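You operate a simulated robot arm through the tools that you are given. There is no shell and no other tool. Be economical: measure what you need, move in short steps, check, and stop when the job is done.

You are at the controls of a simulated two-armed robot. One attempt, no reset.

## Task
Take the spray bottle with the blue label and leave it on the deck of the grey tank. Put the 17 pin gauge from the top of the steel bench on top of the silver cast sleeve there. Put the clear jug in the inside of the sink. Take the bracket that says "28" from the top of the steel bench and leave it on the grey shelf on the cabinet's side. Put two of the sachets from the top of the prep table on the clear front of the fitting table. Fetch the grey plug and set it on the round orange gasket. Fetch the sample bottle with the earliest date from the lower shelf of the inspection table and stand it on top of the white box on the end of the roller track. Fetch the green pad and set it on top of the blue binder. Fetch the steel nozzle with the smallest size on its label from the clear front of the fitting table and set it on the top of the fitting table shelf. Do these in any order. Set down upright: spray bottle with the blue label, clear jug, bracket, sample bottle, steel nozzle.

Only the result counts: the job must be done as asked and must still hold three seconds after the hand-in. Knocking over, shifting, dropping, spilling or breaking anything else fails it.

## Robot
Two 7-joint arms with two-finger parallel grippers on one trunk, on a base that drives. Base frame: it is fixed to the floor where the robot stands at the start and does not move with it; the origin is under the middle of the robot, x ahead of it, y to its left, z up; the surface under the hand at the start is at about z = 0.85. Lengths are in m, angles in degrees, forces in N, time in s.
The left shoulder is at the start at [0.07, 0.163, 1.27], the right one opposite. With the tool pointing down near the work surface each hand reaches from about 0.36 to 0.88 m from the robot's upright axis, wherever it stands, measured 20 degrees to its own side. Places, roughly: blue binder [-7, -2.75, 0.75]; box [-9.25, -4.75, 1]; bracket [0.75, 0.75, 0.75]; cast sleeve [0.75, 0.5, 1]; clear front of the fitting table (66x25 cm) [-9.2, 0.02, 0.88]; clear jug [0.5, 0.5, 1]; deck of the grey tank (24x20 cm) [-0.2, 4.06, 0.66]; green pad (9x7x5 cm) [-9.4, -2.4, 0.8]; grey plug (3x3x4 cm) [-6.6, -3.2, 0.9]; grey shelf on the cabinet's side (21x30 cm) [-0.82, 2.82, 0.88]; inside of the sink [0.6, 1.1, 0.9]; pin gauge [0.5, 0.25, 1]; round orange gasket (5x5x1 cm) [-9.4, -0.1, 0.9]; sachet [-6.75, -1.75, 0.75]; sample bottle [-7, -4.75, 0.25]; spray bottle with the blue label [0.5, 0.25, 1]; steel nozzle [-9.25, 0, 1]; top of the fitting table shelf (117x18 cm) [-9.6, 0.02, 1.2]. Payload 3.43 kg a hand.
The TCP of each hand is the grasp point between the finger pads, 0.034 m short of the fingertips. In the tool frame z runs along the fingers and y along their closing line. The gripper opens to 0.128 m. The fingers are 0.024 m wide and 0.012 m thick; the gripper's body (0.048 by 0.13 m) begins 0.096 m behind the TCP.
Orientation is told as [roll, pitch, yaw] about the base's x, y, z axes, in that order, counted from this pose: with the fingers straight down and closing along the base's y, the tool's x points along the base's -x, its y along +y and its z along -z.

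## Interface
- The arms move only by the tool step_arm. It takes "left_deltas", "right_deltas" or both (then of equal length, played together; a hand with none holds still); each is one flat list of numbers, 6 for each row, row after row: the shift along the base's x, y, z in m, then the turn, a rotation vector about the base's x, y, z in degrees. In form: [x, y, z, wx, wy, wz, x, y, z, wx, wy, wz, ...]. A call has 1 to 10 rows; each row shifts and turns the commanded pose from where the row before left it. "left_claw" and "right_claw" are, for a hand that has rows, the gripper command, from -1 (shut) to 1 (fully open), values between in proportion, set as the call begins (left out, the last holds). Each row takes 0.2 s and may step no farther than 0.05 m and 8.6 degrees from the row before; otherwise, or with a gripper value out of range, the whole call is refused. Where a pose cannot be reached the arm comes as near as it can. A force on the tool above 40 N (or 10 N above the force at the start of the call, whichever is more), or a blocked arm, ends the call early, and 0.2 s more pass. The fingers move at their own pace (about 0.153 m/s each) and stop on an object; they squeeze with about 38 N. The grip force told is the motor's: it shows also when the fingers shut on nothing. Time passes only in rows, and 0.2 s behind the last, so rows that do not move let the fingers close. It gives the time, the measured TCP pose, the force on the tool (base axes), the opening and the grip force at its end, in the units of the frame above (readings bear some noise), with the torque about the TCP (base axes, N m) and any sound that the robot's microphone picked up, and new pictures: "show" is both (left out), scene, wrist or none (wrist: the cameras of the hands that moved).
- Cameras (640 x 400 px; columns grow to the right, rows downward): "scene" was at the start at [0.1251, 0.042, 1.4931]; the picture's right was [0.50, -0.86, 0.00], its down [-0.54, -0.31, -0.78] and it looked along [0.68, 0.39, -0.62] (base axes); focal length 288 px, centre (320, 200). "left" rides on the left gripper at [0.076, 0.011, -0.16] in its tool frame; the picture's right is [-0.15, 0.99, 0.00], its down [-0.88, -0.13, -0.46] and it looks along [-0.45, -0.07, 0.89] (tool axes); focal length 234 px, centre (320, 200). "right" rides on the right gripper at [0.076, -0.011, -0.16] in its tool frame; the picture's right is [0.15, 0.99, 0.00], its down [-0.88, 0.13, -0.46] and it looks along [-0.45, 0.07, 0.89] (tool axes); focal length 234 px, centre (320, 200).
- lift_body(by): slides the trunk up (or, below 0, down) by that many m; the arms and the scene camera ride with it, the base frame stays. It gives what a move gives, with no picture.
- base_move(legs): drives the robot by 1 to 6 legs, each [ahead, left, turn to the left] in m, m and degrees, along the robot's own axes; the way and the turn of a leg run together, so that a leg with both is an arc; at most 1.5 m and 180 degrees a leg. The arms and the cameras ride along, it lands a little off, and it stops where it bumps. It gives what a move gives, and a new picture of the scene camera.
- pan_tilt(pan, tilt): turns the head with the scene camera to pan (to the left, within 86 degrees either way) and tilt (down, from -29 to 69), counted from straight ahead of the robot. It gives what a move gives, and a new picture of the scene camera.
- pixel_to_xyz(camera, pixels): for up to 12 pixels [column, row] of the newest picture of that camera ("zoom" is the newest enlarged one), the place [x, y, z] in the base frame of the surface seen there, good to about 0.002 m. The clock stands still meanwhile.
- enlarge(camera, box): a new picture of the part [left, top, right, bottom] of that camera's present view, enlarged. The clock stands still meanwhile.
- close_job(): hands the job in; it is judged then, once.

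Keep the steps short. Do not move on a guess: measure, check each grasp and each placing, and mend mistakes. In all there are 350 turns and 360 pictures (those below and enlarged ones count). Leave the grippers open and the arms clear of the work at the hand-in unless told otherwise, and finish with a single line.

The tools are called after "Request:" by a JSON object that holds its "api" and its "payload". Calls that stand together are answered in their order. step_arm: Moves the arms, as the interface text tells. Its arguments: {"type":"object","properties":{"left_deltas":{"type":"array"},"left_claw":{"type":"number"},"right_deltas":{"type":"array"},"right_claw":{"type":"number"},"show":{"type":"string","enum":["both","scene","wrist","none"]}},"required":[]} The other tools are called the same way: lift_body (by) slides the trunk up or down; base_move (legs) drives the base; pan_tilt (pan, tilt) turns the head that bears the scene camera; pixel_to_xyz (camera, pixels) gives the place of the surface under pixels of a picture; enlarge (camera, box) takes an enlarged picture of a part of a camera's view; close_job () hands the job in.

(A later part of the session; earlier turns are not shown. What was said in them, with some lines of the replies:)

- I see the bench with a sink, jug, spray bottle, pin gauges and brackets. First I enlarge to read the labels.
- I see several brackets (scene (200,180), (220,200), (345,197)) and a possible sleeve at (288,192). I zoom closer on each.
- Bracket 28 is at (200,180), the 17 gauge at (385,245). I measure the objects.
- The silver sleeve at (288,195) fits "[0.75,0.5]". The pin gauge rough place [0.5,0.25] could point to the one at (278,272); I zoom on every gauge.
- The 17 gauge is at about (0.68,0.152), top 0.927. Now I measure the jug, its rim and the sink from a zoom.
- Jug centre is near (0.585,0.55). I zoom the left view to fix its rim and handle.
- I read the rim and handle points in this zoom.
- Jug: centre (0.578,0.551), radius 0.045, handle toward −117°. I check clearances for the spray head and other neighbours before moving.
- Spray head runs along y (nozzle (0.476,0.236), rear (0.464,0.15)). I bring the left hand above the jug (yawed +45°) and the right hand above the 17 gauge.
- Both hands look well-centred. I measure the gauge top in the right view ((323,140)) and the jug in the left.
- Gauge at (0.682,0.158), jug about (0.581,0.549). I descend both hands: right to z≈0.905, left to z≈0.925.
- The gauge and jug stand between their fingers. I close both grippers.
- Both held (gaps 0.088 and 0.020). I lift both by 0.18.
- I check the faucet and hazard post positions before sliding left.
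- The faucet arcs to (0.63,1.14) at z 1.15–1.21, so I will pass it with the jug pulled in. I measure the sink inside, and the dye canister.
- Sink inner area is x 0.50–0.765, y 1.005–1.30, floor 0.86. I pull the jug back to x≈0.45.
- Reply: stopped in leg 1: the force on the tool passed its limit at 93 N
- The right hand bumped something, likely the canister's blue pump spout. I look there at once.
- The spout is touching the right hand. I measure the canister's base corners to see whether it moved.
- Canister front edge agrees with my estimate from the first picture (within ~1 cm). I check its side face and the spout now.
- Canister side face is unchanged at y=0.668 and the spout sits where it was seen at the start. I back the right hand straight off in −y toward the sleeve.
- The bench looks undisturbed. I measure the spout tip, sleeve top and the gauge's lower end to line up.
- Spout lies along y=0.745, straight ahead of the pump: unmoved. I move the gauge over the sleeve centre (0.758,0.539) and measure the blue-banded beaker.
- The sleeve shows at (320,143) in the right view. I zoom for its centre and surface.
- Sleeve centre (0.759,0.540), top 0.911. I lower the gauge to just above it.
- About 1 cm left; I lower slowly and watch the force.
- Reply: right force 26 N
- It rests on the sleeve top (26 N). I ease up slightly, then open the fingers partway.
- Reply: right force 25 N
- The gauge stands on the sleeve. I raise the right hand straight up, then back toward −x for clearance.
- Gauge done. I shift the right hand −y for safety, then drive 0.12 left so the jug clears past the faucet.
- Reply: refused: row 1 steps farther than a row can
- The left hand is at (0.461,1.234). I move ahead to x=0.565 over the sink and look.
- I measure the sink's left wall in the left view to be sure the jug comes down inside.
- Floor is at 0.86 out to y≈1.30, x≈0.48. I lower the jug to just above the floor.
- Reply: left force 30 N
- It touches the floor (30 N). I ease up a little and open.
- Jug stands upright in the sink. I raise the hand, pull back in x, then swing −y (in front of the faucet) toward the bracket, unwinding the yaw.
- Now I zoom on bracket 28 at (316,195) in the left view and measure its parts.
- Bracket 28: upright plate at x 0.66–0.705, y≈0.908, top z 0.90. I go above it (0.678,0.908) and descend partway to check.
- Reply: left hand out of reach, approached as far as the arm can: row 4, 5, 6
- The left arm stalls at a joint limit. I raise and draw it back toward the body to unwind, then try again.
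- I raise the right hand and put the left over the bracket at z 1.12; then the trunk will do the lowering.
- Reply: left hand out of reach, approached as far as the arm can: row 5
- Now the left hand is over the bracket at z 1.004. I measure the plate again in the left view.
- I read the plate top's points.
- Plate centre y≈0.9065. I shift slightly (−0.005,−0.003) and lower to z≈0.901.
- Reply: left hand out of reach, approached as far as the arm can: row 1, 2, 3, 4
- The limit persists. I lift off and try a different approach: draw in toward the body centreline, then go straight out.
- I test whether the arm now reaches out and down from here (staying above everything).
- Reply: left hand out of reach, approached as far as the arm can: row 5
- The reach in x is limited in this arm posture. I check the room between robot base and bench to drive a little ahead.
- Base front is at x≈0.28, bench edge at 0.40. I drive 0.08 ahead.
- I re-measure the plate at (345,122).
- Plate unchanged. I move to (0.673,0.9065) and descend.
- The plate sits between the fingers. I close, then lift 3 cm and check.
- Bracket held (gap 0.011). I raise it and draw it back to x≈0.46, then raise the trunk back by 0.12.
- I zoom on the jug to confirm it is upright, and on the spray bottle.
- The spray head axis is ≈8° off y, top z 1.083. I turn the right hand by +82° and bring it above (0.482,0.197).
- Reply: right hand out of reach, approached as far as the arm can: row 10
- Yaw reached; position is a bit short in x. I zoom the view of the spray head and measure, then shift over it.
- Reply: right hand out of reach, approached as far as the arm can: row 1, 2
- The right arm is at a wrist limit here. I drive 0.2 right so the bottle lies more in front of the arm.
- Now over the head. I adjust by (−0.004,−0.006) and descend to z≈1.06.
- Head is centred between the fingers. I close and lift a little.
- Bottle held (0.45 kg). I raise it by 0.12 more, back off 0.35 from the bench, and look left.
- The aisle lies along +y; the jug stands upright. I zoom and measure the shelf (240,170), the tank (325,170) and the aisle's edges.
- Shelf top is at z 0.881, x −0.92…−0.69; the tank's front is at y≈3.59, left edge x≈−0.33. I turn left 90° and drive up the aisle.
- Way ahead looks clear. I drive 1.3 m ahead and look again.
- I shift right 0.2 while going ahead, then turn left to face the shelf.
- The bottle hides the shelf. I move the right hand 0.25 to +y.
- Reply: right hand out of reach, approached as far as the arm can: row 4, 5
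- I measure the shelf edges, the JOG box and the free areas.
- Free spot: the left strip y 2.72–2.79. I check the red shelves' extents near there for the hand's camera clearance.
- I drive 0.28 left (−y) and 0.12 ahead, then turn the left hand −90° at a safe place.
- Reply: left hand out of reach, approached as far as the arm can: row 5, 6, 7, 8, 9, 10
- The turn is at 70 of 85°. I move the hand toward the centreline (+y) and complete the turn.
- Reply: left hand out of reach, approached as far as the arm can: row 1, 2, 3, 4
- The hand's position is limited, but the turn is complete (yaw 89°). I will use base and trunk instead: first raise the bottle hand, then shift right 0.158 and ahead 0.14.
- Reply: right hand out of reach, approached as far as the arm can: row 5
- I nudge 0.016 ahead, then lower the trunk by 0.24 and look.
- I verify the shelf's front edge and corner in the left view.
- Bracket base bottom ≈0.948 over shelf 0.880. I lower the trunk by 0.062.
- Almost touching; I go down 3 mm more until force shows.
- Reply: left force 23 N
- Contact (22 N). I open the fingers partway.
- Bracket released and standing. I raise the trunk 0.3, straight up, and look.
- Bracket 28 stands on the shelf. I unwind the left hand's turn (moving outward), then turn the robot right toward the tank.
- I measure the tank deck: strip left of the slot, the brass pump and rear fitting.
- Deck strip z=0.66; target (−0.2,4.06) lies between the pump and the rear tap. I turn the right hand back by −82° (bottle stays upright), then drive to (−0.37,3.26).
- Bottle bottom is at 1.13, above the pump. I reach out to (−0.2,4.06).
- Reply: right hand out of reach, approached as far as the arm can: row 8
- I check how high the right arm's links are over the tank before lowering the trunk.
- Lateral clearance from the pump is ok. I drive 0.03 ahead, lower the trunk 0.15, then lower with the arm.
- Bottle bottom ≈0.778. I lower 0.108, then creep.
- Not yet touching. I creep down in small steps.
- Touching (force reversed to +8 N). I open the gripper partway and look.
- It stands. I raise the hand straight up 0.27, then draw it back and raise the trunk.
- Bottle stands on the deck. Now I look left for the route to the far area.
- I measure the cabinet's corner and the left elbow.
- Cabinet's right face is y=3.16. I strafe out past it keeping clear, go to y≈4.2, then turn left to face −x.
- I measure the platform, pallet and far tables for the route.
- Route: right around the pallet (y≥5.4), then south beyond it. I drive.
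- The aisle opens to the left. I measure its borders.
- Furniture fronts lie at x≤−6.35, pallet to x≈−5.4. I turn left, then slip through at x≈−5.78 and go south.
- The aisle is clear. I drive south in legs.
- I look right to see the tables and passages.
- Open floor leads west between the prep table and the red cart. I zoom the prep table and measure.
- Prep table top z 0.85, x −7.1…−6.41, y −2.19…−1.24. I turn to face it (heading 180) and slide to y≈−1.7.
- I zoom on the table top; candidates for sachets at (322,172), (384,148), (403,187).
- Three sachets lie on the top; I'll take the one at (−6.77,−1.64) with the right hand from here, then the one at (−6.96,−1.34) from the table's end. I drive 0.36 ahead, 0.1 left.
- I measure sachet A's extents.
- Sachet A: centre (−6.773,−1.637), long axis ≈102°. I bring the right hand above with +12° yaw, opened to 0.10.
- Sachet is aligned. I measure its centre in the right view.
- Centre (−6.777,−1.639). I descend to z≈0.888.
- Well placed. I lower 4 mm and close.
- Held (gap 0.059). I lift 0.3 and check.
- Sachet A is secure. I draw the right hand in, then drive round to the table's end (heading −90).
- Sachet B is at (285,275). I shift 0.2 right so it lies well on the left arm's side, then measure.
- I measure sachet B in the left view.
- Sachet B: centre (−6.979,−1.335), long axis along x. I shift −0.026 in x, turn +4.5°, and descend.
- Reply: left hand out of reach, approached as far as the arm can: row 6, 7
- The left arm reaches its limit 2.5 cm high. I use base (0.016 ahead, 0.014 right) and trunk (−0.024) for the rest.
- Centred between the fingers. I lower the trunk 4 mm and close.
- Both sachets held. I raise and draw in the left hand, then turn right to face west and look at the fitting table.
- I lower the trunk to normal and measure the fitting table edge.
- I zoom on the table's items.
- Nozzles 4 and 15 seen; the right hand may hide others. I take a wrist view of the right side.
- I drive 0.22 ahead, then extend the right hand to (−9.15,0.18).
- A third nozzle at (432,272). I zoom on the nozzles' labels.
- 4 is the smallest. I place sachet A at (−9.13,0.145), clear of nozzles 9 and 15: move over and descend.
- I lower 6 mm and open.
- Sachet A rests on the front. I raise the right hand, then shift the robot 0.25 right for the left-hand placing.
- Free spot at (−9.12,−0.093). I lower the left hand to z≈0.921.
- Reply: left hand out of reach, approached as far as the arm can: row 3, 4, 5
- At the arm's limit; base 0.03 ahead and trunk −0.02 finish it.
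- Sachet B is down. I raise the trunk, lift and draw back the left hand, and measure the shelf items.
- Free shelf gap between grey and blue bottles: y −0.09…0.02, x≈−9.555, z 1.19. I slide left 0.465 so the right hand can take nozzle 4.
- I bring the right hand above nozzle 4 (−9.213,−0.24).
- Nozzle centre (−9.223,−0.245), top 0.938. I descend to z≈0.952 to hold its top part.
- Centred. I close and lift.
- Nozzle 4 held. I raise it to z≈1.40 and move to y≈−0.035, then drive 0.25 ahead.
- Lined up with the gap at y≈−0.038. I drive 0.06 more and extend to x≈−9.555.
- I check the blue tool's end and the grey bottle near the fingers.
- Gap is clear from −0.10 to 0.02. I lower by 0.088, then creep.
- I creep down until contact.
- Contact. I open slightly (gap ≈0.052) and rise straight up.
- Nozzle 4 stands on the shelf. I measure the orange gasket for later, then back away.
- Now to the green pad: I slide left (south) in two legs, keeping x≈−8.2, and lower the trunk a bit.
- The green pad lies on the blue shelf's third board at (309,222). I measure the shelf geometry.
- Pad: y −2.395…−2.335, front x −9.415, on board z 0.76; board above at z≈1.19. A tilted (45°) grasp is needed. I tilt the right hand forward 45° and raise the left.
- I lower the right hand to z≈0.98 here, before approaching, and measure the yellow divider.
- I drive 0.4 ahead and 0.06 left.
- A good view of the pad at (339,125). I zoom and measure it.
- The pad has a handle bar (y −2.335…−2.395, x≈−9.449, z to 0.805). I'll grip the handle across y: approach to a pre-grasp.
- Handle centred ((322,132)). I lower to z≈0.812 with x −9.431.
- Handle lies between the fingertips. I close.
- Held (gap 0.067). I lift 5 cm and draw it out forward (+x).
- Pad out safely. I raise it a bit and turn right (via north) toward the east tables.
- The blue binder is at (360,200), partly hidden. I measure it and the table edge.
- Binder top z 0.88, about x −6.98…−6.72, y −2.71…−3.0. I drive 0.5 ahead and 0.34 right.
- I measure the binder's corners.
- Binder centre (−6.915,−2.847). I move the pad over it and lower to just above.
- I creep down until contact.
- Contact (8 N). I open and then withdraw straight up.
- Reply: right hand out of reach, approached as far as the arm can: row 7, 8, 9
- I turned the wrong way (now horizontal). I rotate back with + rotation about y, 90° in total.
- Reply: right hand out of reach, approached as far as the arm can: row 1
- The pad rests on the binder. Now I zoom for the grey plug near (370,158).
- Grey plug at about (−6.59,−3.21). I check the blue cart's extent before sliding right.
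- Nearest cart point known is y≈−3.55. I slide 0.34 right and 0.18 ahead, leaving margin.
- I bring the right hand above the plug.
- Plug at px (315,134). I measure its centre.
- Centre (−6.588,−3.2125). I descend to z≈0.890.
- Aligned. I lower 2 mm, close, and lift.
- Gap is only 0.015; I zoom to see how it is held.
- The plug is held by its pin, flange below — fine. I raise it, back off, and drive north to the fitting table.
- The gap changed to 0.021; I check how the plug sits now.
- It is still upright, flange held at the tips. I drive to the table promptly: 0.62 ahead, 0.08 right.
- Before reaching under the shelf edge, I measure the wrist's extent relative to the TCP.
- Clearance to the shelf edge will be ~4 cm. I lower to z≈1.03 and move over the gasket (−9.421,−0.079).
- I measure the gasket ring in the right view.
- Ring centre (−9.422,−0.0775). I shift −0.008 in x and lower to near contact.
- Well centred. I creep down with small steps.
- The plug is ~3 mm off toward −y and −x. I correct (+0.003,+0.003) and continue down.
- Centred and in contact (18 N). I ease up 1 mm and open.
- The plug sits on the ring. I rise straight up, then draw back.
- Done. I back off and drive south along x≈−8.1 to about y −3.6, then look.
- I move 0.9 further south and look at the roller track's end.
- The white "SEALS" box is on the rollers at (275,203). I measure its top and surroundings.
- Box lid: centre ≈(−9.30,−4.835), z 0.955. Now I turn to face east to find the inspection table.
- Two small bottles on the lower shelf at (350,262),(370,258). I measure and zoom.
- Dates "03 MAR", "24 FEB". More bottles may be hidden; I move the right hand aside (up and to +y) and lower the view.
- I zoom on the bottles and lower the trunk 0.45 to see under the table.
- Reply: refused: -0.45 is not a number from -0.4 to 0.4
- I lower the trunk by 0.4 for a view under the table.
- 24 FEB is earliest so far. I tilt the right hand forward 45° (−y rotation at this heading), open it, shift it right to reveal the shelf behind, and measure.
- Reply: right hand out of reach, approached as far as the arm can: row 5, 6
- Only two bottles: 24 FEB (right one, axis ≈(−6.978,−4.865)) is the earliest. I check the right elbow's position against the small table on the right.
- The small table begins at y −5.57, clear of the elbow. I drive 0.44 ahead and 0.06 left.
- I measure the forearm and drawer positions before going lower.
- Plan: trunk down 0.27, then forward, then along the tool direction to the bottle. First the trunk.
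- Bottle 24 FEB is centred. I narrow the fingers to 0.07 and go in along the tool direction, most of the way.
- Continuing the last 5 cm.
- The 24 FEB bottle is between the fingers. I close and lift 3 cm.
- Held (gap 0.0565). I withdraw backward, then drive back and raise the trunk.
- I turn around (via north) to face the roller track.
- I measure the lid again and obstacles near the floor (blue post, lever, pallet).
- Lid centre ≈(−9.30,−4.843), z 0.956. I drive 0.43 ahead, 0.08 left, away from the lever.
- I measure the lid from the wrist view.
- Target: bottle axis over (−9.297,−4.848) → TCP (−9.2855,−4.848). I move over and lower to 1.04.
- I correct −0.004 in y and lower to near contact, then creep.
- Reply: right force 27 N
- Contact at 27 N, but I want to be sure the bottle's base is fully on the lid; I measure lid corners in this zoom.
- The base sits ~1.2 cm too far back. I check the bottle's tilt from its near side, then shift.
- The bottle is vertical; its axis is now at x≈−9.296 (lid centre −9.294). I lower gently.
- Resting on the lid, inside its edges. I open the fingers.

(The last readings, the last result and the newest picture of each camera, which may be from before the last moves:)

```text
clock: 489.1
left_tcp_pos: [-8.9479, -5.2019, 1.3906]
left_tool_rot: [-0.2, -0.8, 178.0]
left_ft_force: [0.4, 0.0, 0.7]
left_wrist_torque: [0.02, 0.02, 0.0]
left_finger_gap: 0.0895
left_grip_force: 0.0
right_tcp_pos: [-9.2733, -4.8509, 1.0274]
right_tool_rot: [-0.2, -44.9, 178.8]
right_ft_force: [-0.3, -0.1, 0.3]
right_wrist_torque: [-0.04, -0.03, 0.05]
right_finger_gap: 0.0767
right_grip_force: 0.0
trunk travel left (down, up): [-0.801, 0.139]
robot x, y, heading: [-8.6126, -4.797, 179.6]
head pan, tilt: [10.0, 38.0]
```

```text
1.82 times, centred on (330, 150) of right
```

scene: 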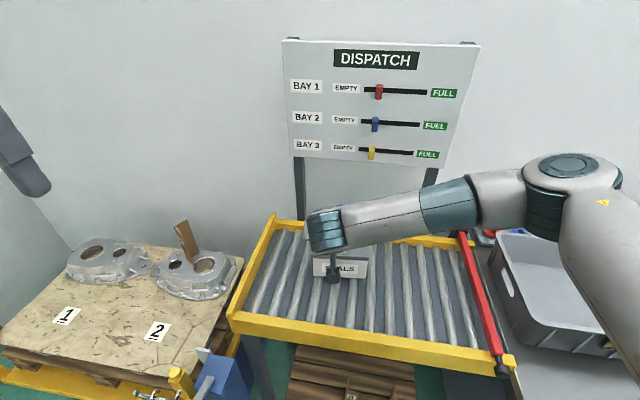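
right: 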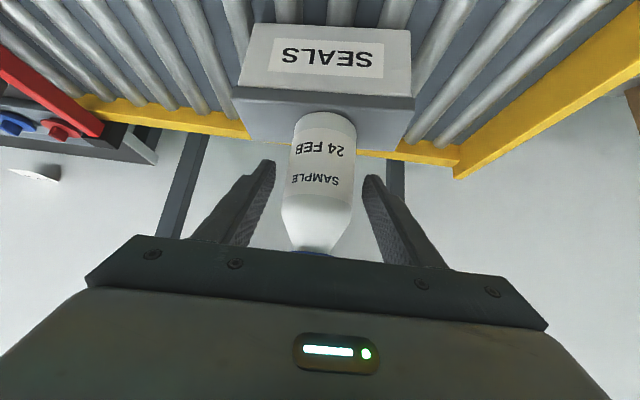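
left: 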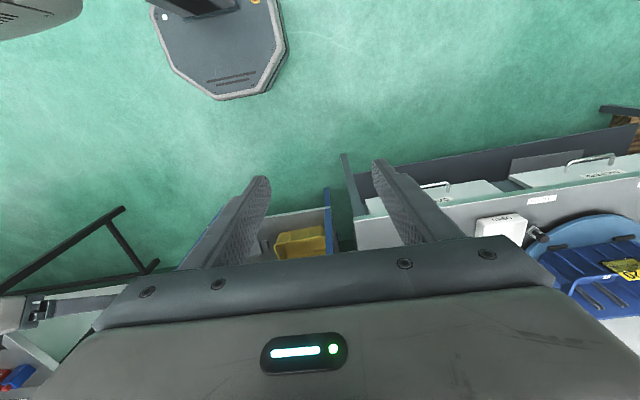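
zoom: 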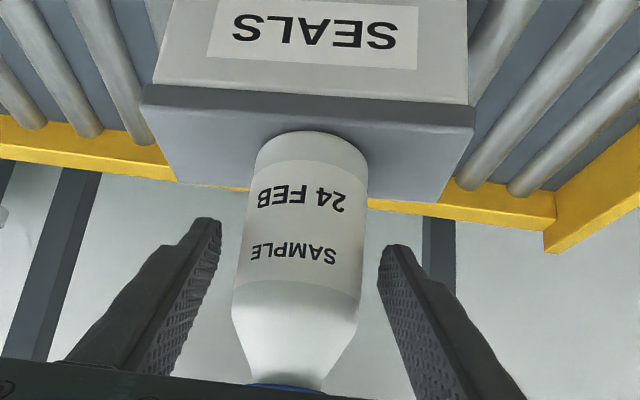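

It stands by itself. I withdraw back along the tool axis (+x,+z).

Request:
{"api": "step_arm", "payload": {"right_deltas": [0.015, 0, 0.015, 0, 0, 0, 0.025, 0, 0.025, 0, 0, 0, 0.033, 0, 0.033, 0, 0, 0, 0.033, 0, 0.033, 0, 0, 0, 0.045, 0, 0.01, 0, 0, 0, 0.045, 0, 0.01, 0, 0, 0], "show": "none"}}

Request:
{"api": "base_move", "payload": {"legs": [[-0.4, 0, 0]]}}

Request:
{"api": "enlarge", "payload": {"camera": "scene", "box": [280, 110, 440, 250]}}

```text
clock: 490.5
left_tcp_pos: [-8.9474, -5.2028, 1.3911]
left_tool_rot: [-0.2, -0.8, 177.9]
left_ft_force: [0.3, -0.5, 0.0]
left_wrist_torque: [0.04, 0.05, -0.01]
left_finger_gap: 0.0895
left_grip_force: 0.1
right_tcp_pos: [-9.0741, -4.8505, 1.1531]
right_tool_rot: [-0.4, -45.0, 178.6]
right_ft_force: [1.1, 0.1, 0.0]
right_wrist_torque: [-0.02, 0.01, -0.01]
right_finger_gap: 0.077
right_grip_force: 0.1
trunk travel left (down, up): [-0.801, 0.139]
robot x, y, heading: [-8.6162, -4.8005, 179.4]
head pan, tilt: [10.0, 38.0]
```

```text
clock: 493.1
left_tcp_pos: [-8.544, -5.2053, 1.3901]
left_tool_rot: [-0.2, -0.8, 178.2]
left_ft_force: [-0.1, 0.6, 0.5]
left_wrist_torque: [-0.05, 0.01, -0.02]
left_finger_gap: 0.0898
left_grip_force: 0.1
right_tcp_pos: [-8.6717, -4.8536, 1.1525]
right_tool_rot: [-0.3, -44.8, 178.7]
right_ft_force: [-0.4, 0.4, -0.1]
right_wrist_torque: [-0.02, -0.05, 0.0]
right_finger_gap: 0.0768
right_grip_force: 0.0
trunk travel left (down, up): [-0.801, 0.139]
robot x, y, heading: [-8.2067, -4.7986, 179.4]
head pan, tilt: [10.0, 38.0]
```

scene: 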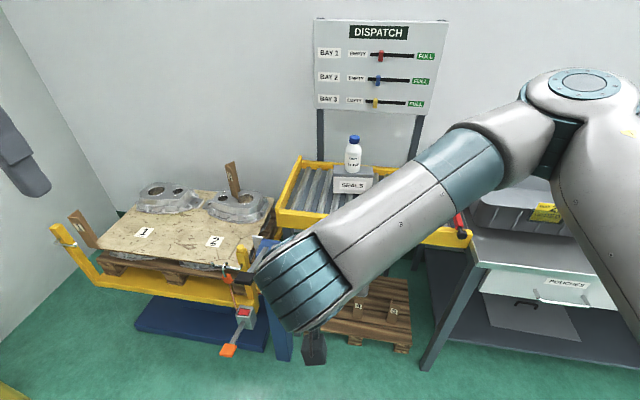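

```text
2.86 times, centred on (360, 180) of scene
```

zoom: 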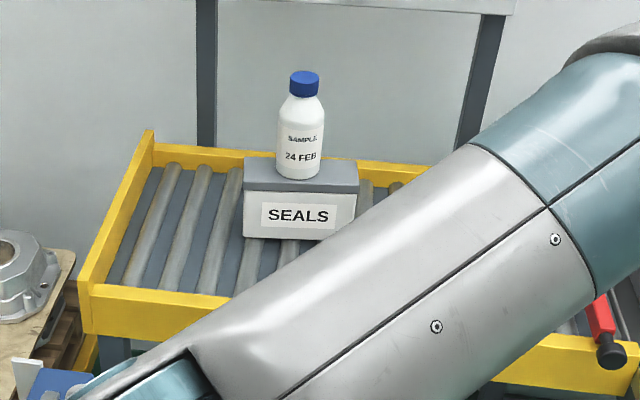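

All nine placings are done and checked; both grippers are open and clear. I hand in.

Request:
{"api": "close_job", "payload": {}}

```text
The job is handed in.
```

All nine items were placed and checked by camera, and the job is handed in; the one mishap was the right hand bumping the dye canister's spout early on (93 N peak), and measurements afterwards showed the canister and spout still in place.
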